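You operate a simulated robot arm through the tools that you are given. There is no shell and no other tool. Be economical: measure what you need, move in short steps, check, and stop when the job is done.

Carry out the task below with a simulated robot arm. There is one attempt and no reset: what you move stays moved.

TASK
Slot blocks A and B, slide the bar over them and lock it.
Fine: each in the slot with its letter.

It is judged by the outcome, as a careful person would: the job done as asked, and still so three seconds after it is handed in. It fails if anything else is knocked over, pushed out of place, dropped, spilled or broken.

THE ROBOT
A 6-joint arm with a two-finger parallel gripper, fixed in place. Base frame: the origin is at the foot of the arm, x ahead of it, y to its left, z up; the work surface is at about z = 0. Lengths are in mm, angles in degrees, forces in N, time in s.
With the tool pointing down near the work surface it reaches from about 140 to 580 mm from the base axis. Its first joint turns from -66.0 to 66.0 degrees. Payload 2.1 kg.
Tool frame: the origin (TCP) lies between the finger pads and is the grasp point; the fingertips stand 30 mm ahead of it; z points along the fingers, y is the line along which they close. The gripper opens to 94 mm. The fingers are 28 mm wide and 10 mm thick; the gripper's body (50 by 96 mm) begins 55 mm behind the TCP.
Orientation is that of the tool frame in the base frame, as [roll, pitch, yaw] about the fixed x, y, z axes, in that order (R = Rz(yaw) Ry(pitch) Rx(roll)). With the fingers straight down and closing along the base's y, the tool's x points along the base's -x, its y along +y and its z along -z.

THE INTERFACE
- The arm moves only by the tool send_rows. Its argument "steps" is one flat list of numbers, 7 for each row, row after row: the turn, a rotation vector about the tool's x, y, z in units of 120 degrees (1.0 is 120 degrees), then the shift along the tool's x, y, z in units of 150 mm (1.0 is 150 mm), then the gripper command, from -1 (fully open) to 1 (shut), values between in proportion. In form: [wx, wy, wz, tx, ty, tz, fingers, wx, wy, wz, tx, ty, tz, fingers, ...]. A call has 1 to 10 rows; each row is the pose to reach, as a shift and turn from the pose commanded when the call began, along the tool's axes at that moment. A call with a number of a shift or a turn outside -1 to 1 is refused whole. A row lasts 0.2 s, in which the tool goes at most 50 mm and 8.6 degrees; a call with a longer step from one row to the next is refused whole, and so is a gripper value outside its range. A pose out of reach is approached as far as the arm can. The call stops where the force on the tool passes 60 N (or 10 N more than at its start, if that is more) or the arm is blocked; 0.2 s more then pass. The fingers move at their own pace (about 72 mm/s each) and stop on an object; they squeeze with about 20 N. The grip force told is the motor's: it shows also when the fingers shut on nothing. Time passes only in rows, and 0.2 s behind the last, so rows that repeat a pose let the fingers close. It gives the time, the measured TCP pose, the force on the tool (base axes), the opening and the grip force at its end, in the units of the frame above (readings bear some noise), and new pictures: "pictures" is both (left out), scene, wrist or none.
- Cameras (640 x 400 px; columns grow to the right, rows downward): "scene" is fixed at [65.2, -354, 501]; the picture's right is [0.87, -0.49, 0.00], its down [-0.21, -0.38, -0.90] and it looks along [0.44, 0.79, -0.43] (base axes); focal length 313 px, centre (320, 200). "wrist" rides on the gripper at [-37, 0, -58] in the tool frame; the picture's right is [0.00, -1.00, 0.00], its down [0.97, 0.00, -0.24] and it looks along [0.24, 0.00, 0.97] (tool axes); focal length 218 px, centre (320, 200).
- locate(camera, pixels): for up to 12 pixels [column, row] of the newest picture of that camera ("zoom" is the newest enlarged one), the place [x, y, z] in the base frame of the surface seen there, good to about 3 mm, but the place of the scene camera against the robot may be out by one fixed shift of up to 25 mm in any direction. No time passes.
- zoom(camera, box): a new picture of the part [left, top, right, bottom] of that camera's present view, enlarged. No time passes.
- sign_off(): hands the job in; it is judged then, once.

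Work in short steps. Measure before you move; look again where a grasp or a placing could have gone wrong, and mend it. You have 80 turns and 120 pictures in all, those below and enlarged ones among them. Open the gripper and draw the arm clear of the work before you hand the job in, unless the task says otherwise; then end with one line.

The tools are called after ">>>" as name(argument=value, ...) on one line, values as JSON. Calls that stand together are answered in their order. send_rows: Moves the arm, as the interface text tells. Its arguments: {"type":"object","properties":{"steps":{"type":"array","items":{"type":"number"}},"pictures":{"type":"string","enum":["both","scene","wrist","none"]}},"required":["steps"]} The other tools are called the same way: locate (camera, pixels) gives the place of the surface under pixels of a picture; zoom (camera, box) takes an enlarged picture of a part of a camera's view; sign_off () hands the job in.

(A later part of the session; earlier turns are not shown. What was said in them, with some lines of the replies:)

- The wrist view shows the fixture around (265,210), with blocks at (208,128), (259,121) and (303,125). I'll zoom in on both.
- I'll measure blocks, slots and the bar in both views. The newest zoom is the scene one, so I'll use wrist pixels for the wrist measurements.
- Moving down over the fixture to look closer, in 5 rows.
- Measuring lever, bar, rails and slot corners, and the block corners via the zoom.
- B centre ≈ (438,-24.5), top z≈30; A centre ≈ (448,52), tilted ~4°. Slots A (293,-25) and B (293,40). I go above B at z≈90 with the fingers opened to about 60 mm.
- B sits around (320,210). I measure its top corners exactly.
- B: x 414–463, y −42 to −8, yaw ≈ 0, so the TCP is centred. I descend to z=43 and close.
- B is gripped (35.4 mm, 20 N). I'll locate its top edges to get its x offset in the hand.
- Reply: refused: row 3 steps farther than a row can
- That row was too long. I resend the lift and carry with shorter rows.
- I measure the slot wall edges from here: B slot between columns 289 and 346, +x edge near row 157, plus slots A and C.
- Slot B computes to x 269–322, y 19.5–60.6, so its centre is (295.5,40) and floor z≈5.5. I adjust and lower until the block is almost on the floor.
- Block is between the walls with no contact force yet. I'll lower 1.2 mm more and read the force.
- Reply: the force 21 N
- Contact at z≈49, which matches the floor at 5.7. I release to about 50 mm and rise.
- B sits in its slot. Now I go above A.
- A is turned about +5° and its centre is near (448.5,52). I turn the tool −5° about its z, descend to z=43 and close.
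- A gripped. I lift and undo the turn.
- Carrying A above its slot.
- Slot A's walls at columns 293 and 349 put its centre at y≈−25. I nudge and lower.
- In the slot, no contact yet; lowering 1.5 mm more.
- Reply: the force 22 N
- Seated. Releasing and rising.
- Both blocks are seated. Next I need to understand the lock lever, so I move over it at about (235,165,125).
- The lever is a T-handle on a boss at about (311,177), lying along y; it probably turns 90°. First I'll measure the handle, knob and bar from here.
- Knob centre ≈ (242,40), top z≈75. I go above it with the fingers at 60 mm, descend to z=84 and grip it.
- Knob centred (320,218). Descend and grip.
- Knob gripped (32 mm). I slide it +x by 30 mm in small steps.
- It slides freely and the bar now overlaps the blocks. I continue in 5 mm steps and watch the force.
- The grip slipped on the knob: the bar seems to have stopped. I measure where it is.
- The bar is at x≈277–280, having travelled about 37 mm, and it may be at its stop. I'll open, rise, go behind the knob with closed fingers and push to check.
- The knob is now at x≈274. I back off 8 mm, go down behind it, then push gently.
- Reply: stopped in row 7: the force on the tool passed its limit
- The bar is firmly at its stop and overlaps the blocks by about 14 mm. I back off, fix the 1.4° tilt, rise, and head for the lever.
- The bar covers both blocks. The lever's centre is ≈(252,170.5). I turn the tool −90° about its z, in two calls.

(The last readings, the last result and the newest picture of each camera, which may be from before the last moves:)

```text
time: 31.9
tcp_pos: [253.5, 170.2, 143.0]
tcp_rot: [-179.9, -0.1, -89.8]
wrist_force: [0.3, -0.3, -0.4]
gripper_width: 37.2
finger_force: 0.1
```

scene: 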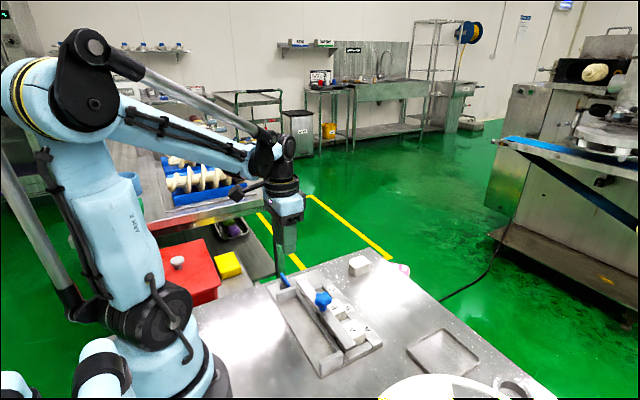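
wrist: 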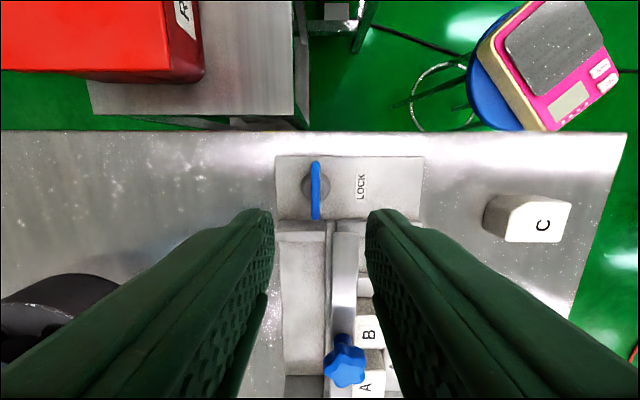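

The handle appears at column 315, rows 160–220, so its centre is ≈(250.5,171.5). I shift slightly and descend to z≈54 with the fingers open, then look.

>>> send_rows(steps=[0, 0, 0, -0.007, 0.018, 0, 0.2, 0, 0, 0, -0.007, 0.018, 0.2, 0.2, 0, 0, 0, -0.007, 0.018, 0.4, 0.2, 0, 0, 0, -0.007, 0.018, 0.5, 0.2, 0, 0, 0, -0.007, 0.018, 0.593, 0.2, 0, 0, 0, -0.007, 0.018, 0.593, 0.2], pictures="both")

>>> zoom(camera="wrist", box=[240, 150, 400, 300])

```text
time: 33.3
tcp_pos: [250.9, 170.6, 54.6]
tcp_rot: [180.0, 0.1, -89.9]
wrist_force: [0.7, -0.5, -1.0]
gripper_width: 37.6
finger_force: 0.1
```

scene: 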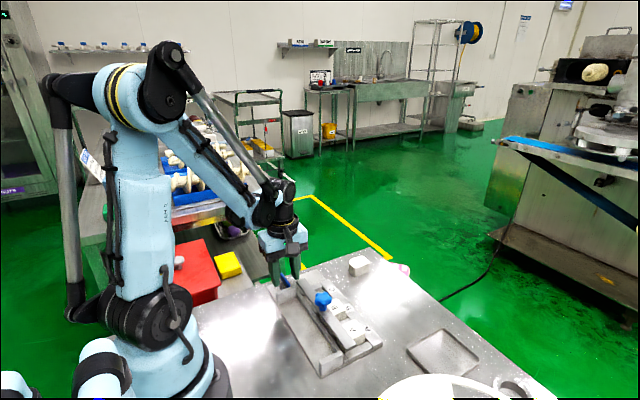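
wrist: 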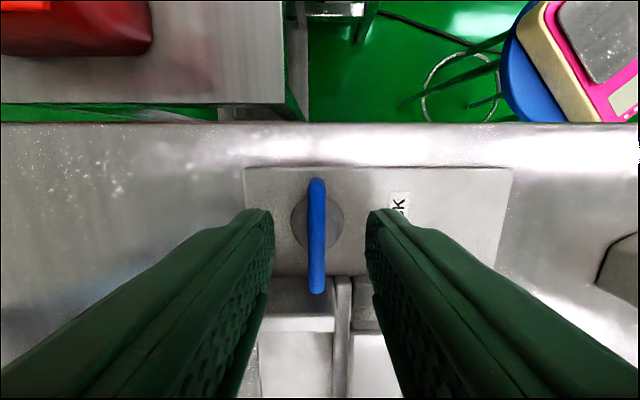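

```text
2.67 times, centred on (320, 225) of wrist
```

zoom: 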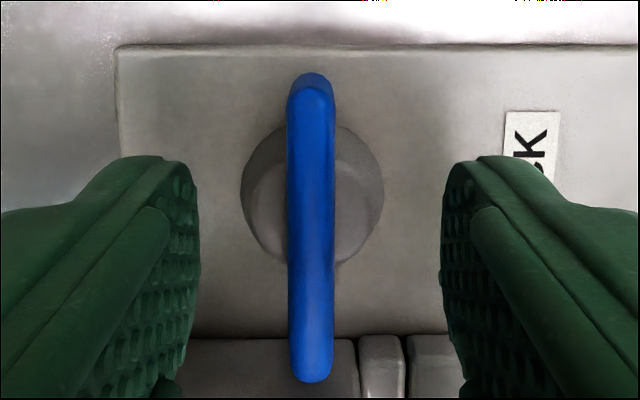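

Handle sits between the fingers; its centre computes to ≈(249.7,173). I nudge to it and close.

>>> send_rows(steps=[0, 0, 0, -0.015, 0.008, 0, 0.2, 0, 0, 0, -0.015, 0.008, 0, 0.2, 0, 0, 0, -0.015, 0.008, 0, 1, 0, 0, 0, -0.015, 0.008, 0, 1, 0, 0, 0, -0.015, 0.008, 0, 1], pictures="wrist")

```text
time: 34.5
tcp_pos: [249.3, 172.3, 54.9]
tcp_rot: [180.0, 0.0, -89.9]
wrist_force: [-2.7, 1.8, -0.4]
gripper_width: 6.8
finger_force: 40.7
```

wrist: 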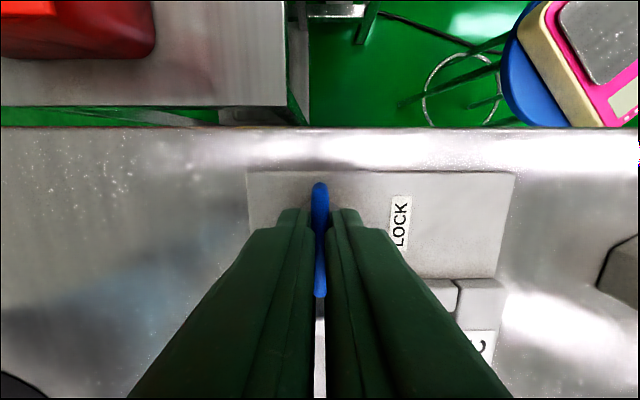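

Gripped (6.8 mm). I try a clockwise (from above) turn of about 20°, watching force.

>>> send_rows(steps=[0, 0, 0.04, 0, 0, 0, 1, 0, 0, 0.08, 0, 0, 0, 1, 0, 0, 0.12, 0, 0, 0, 1, 0, 0, 0.16, 0, 0, 0, 1], pictures="wrist")

```text
time: 35.5
tcp_pos: [251.2, 173.1, 54.8]
tcp_rot: [-179.7, 0.0, -109.3]
wrist_force: [8.6, 3.0, -17.9]
gripper_width: 6.7
finger_force: 40.9
```

wrist: 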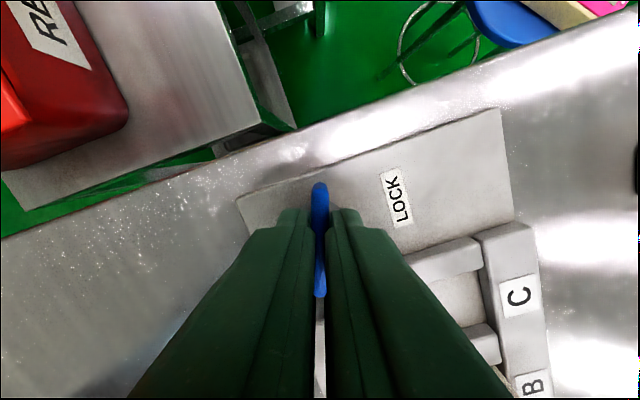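

The handle turns along with the gripper. I continue to the full 90°.

>>> send_rows(steps=[0, 0, 0.06, 0, 0, 0, 1, 0, 0, 0.12, 0, 0, 0, 1, 0, 0, 0.18, 0, 0, 0, 1, 0, 0, 0.24, 0, 0, 0, 1, 0, 0, 0.3, 0, 0, 0, 1, 0, 0, 0.36, 0, 0, 0, 1, 0, 0, 0.42, 0, 0, 0, 1, 0, 0, 0.48, 0, 0, 0, 1, 0, 0, 0.54, 0, 0, 0, 1, 0, 0, 0.59, 0, 0, 0, 1], pictures="both")

>>> zoom(camera="scene", box=[260, 250, 400, 390])

```text
time: 37.7
tcp_pos: [251.4, 171.3, 53.7]
tcp_rot: [-179.5, 0.5, 179.9]
wrist_force: [31.0, -19.4, 5.8]
gripper_width: 7.0
finger_force: 41.2
```

scene: 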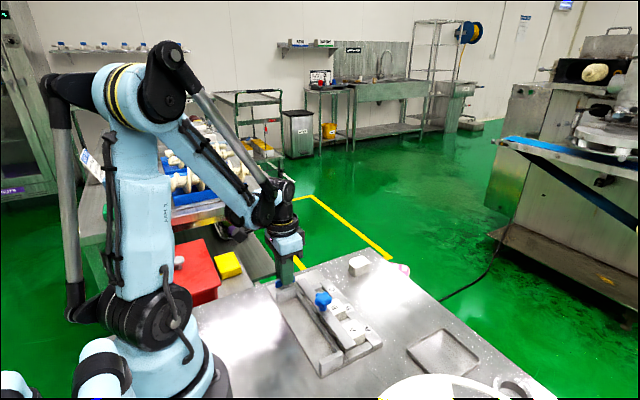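
wrist: 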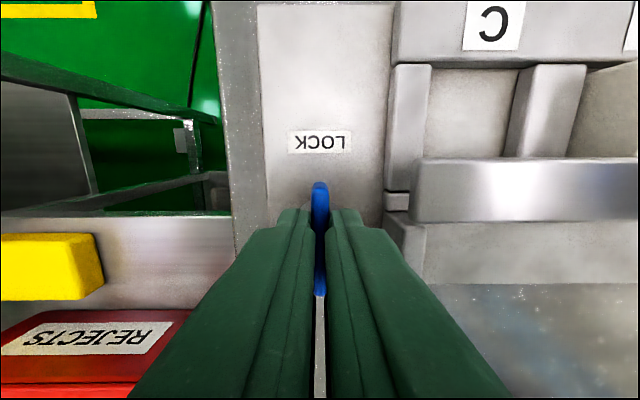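

```text
2.86 times, centred on (330, 320) of scene
```

zoom: 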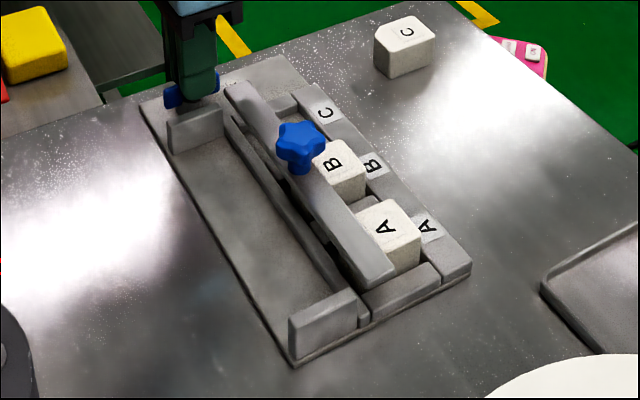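

The handle now points at LOCK. The side force suggests the end stop or slight off-axis loading. I release, rise and check.

>>> send_rows(steps=[0, 0, 0, 0, 0, 0, 0.3, 0, 0, 0, 0, 0, 0, 0.3, 0, 0, 0, 0, 0, -0.25, 0.3, 0, 0, 0, 0, 0, -0.5, 0.3, 0, 0, 0, 0, 0, -0.5, 0.3], pictures="both")

>>> zoom(camera="wrist", box=[240, 120, 400, 220])

>>> zoom(camera="scene", box=[260, 255, 360, 330])

```text
time: 38.9
tcp_pos: [249.3, 172.6, 128.4]
tcp_rot: [179.9, 0.1, -179.9]
wrist_force: [0.6, -0.1, -0.7]
gripper_width: 33.0
finger_force: 0.1
```

scene: 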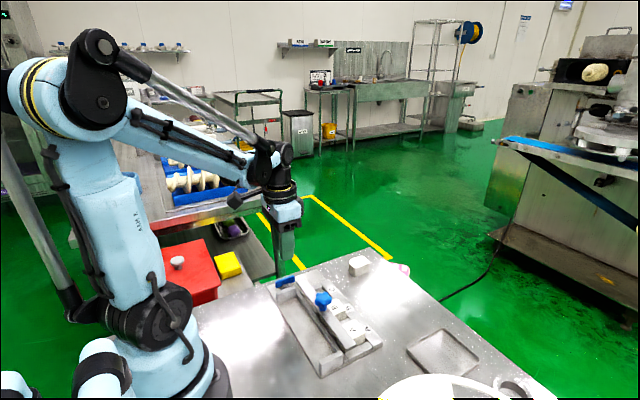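
wrist: 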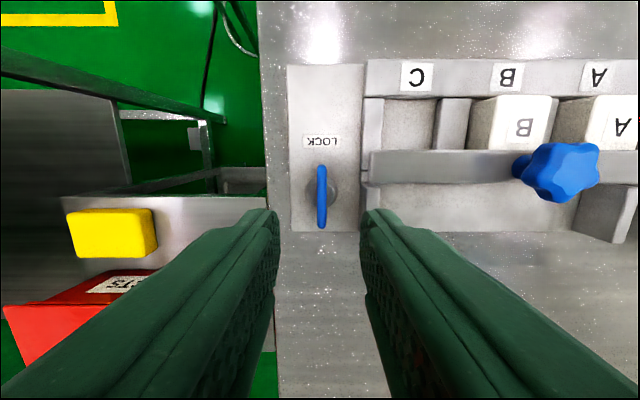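

```text
4.00 times, centred on (320, 170) of wrist
```

zoom: 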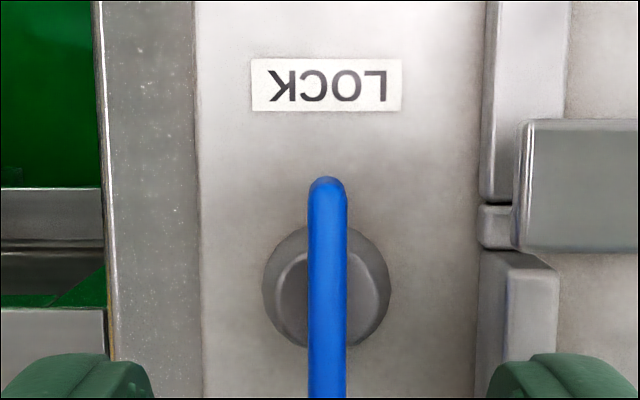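

```text
5.33 times, centred on (310, 292) of scene
```

zoom: 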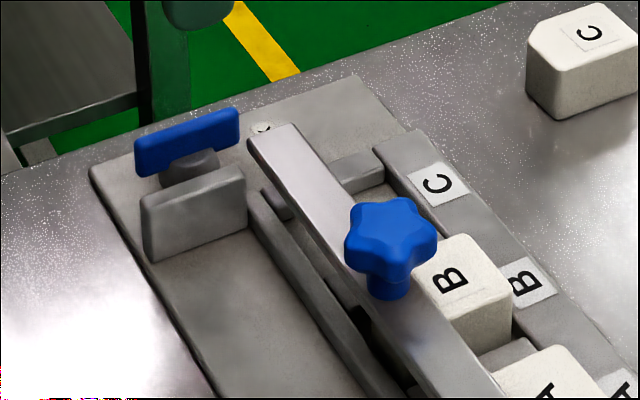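

The handle is aligned with x and has turned 90°. To make sure it is at its end stop, I regrip and try a few degrees more.

>>> send_rows(steps=[0, 0, 0, 0, 0, 0.25, 0.3, 0, 0, 0, 0, 0, 0.49, 0.3, 0, 0, 0, 0, 0, 0.49, 0.3, 0, 0, 0, 0, 0, 0.49, 1, 0, 0, 0, 0, 0, 0.49, 1, 0, 0, 0, 0, 0, 0.49, 1], pictures="none")

>>> send_rows(steps=[0, 0, 0.03, 0, 0, 0, 1, 0, 0, 0.06, 0, 0, 0, 1], pictures="wrist")

```text
time: 40.3
tcp_pos: [250.7, 172.0, 56.5]
tcp_rot: [-179.6, 0.2, 180.0]
wrist_force: [1.0, -21.8, -19.8]
gripper_width: 6.5
finger_force: 40.7
```

```text
time: 40.9
tcp_pos: [251.8, 172.6, 55.4]
tcp_rot: [-179.6, 0.4, 172.7]
wrist_force: [5.2, -29.4, -18.4]
gripper_width: 9.6
finger_force: 43.7
```

wrist: 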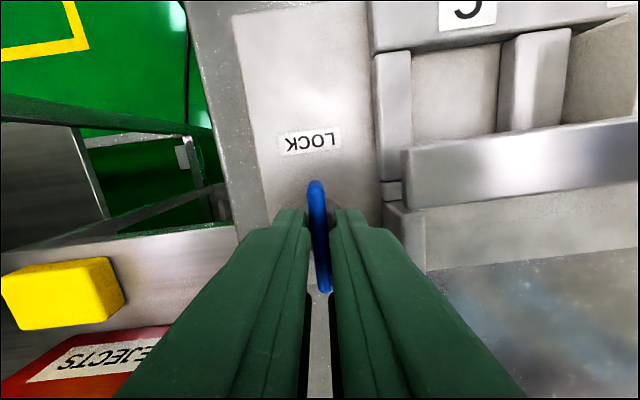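

The fingers were spread (9.6 mm) and the handle did not follow, so it is at its 90° stop. I turn back, open, and retreat upward.

>>> send_rows(steps=[0, 0, -0.06, 0, 0, 0, 1, 0, 0, -0.06, 0, 0, 0, 0.3, 0, 0, -0.06, 0, 0, 0, 0.3, 0, 0, -0.06, 0, 0, -0.25, 0.3, 0, 0, -0.06, 0, 0, -0.5, 0.3, 0, 0, -0.06, 0, 0, -0.8, 0, 0, 0, -0.06, 0, 0, -1, -0.3, 0, 0, -0.06, 0, 0, -1, -0.3], pictures="both")

>>> zoom(camera="scene", box=[260, 250, 400, 390])

>>> zoom(camera="wrist", box=[260, 90, 560, 278])

```text
time: 42.7
tcp_pos: [248.5, 174.2, 206.0]
tcp_rot: [180.0, 0.0, -180.0]
wrist_force: [0.3, 0.6, -0.5]
gripper_width: 61.2
finger_force: 0.1
```

scene: 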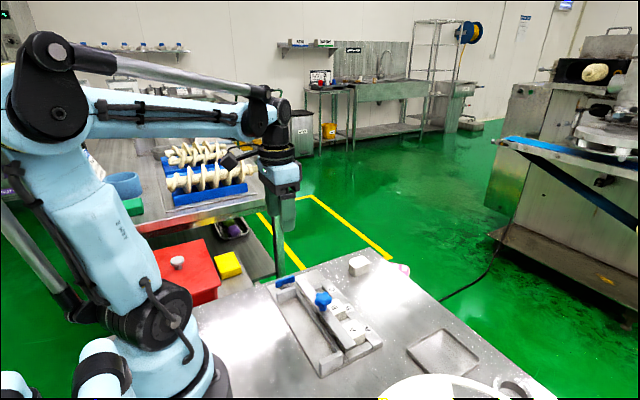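
wrist: 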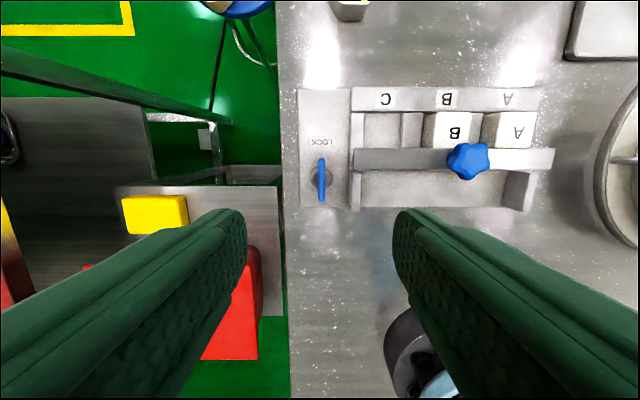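

```text
2.86 times, centred on (330, 320) of scene
```

zoom: 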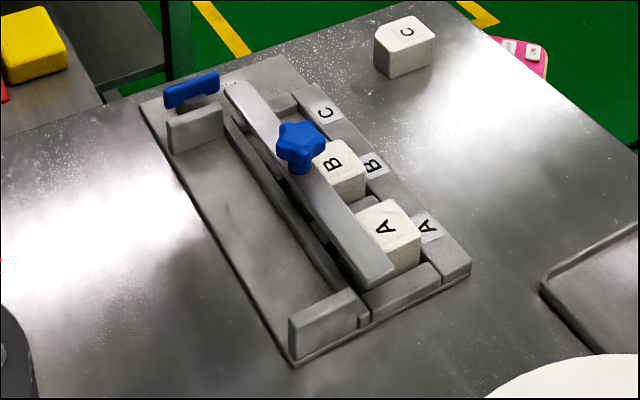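

```text
2.13 times, centred on (410, 184) of wrist
```

zoom: 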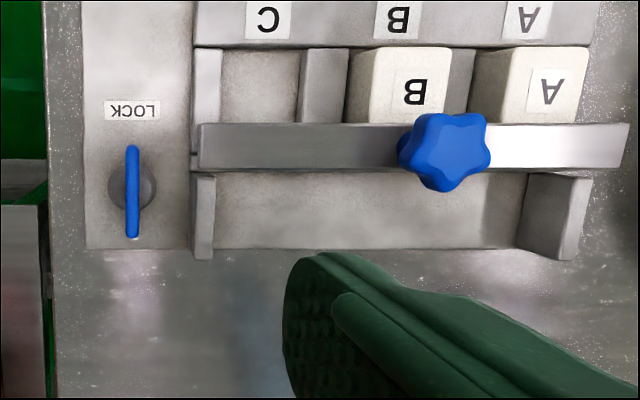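

Before signing off I verify how far the bar overlaps the blocks, by locating the bar edge, block edges and letters.

>>> locate(camera="zoom", pixels=[[414, 92], [548, 92], [300, 128], [300, 165], [560, 128], [560, 162], [400, 51], [540, 51], [400, 117], [540, 118], [445, 150]])

>>> zoom(camera="scene", box=[315, 290, 385, 360])

```text
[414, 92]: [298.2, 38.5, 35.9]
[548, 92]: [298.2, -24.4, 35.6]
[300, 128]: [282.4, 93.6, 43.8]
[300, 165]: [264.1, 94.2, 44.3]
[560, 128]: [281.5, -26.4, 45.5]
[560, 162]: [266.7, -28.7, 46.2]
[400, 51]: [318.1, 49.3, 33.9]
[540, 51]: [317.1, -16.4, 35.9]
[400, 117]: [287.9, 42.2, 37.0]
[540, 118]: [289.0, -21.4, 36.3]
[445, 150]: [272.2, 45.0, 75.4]
```

```text
5.71 times, centred on (350, 325) of scene
```

zoom: 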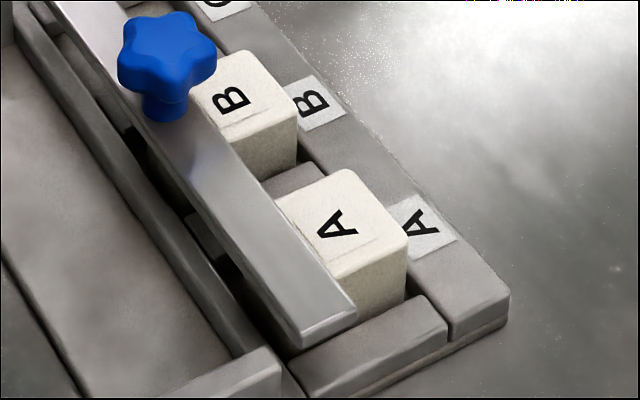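

The bar overlaps both blocks by about 12 mm, at its stop. The lever is at its 90° stop pointing to LOCK, C is untouched, and the arm is clear with the gripper open. Handing in.

>>> sign_off()

```text
The job is handed in.
```

Blocks A and B are in their lettered slots, the bar is slid over them to its stop, and the lever is turned a quarter turn to its end stop toward LOCK; I did not pull on the bar afterwards to test the lock.
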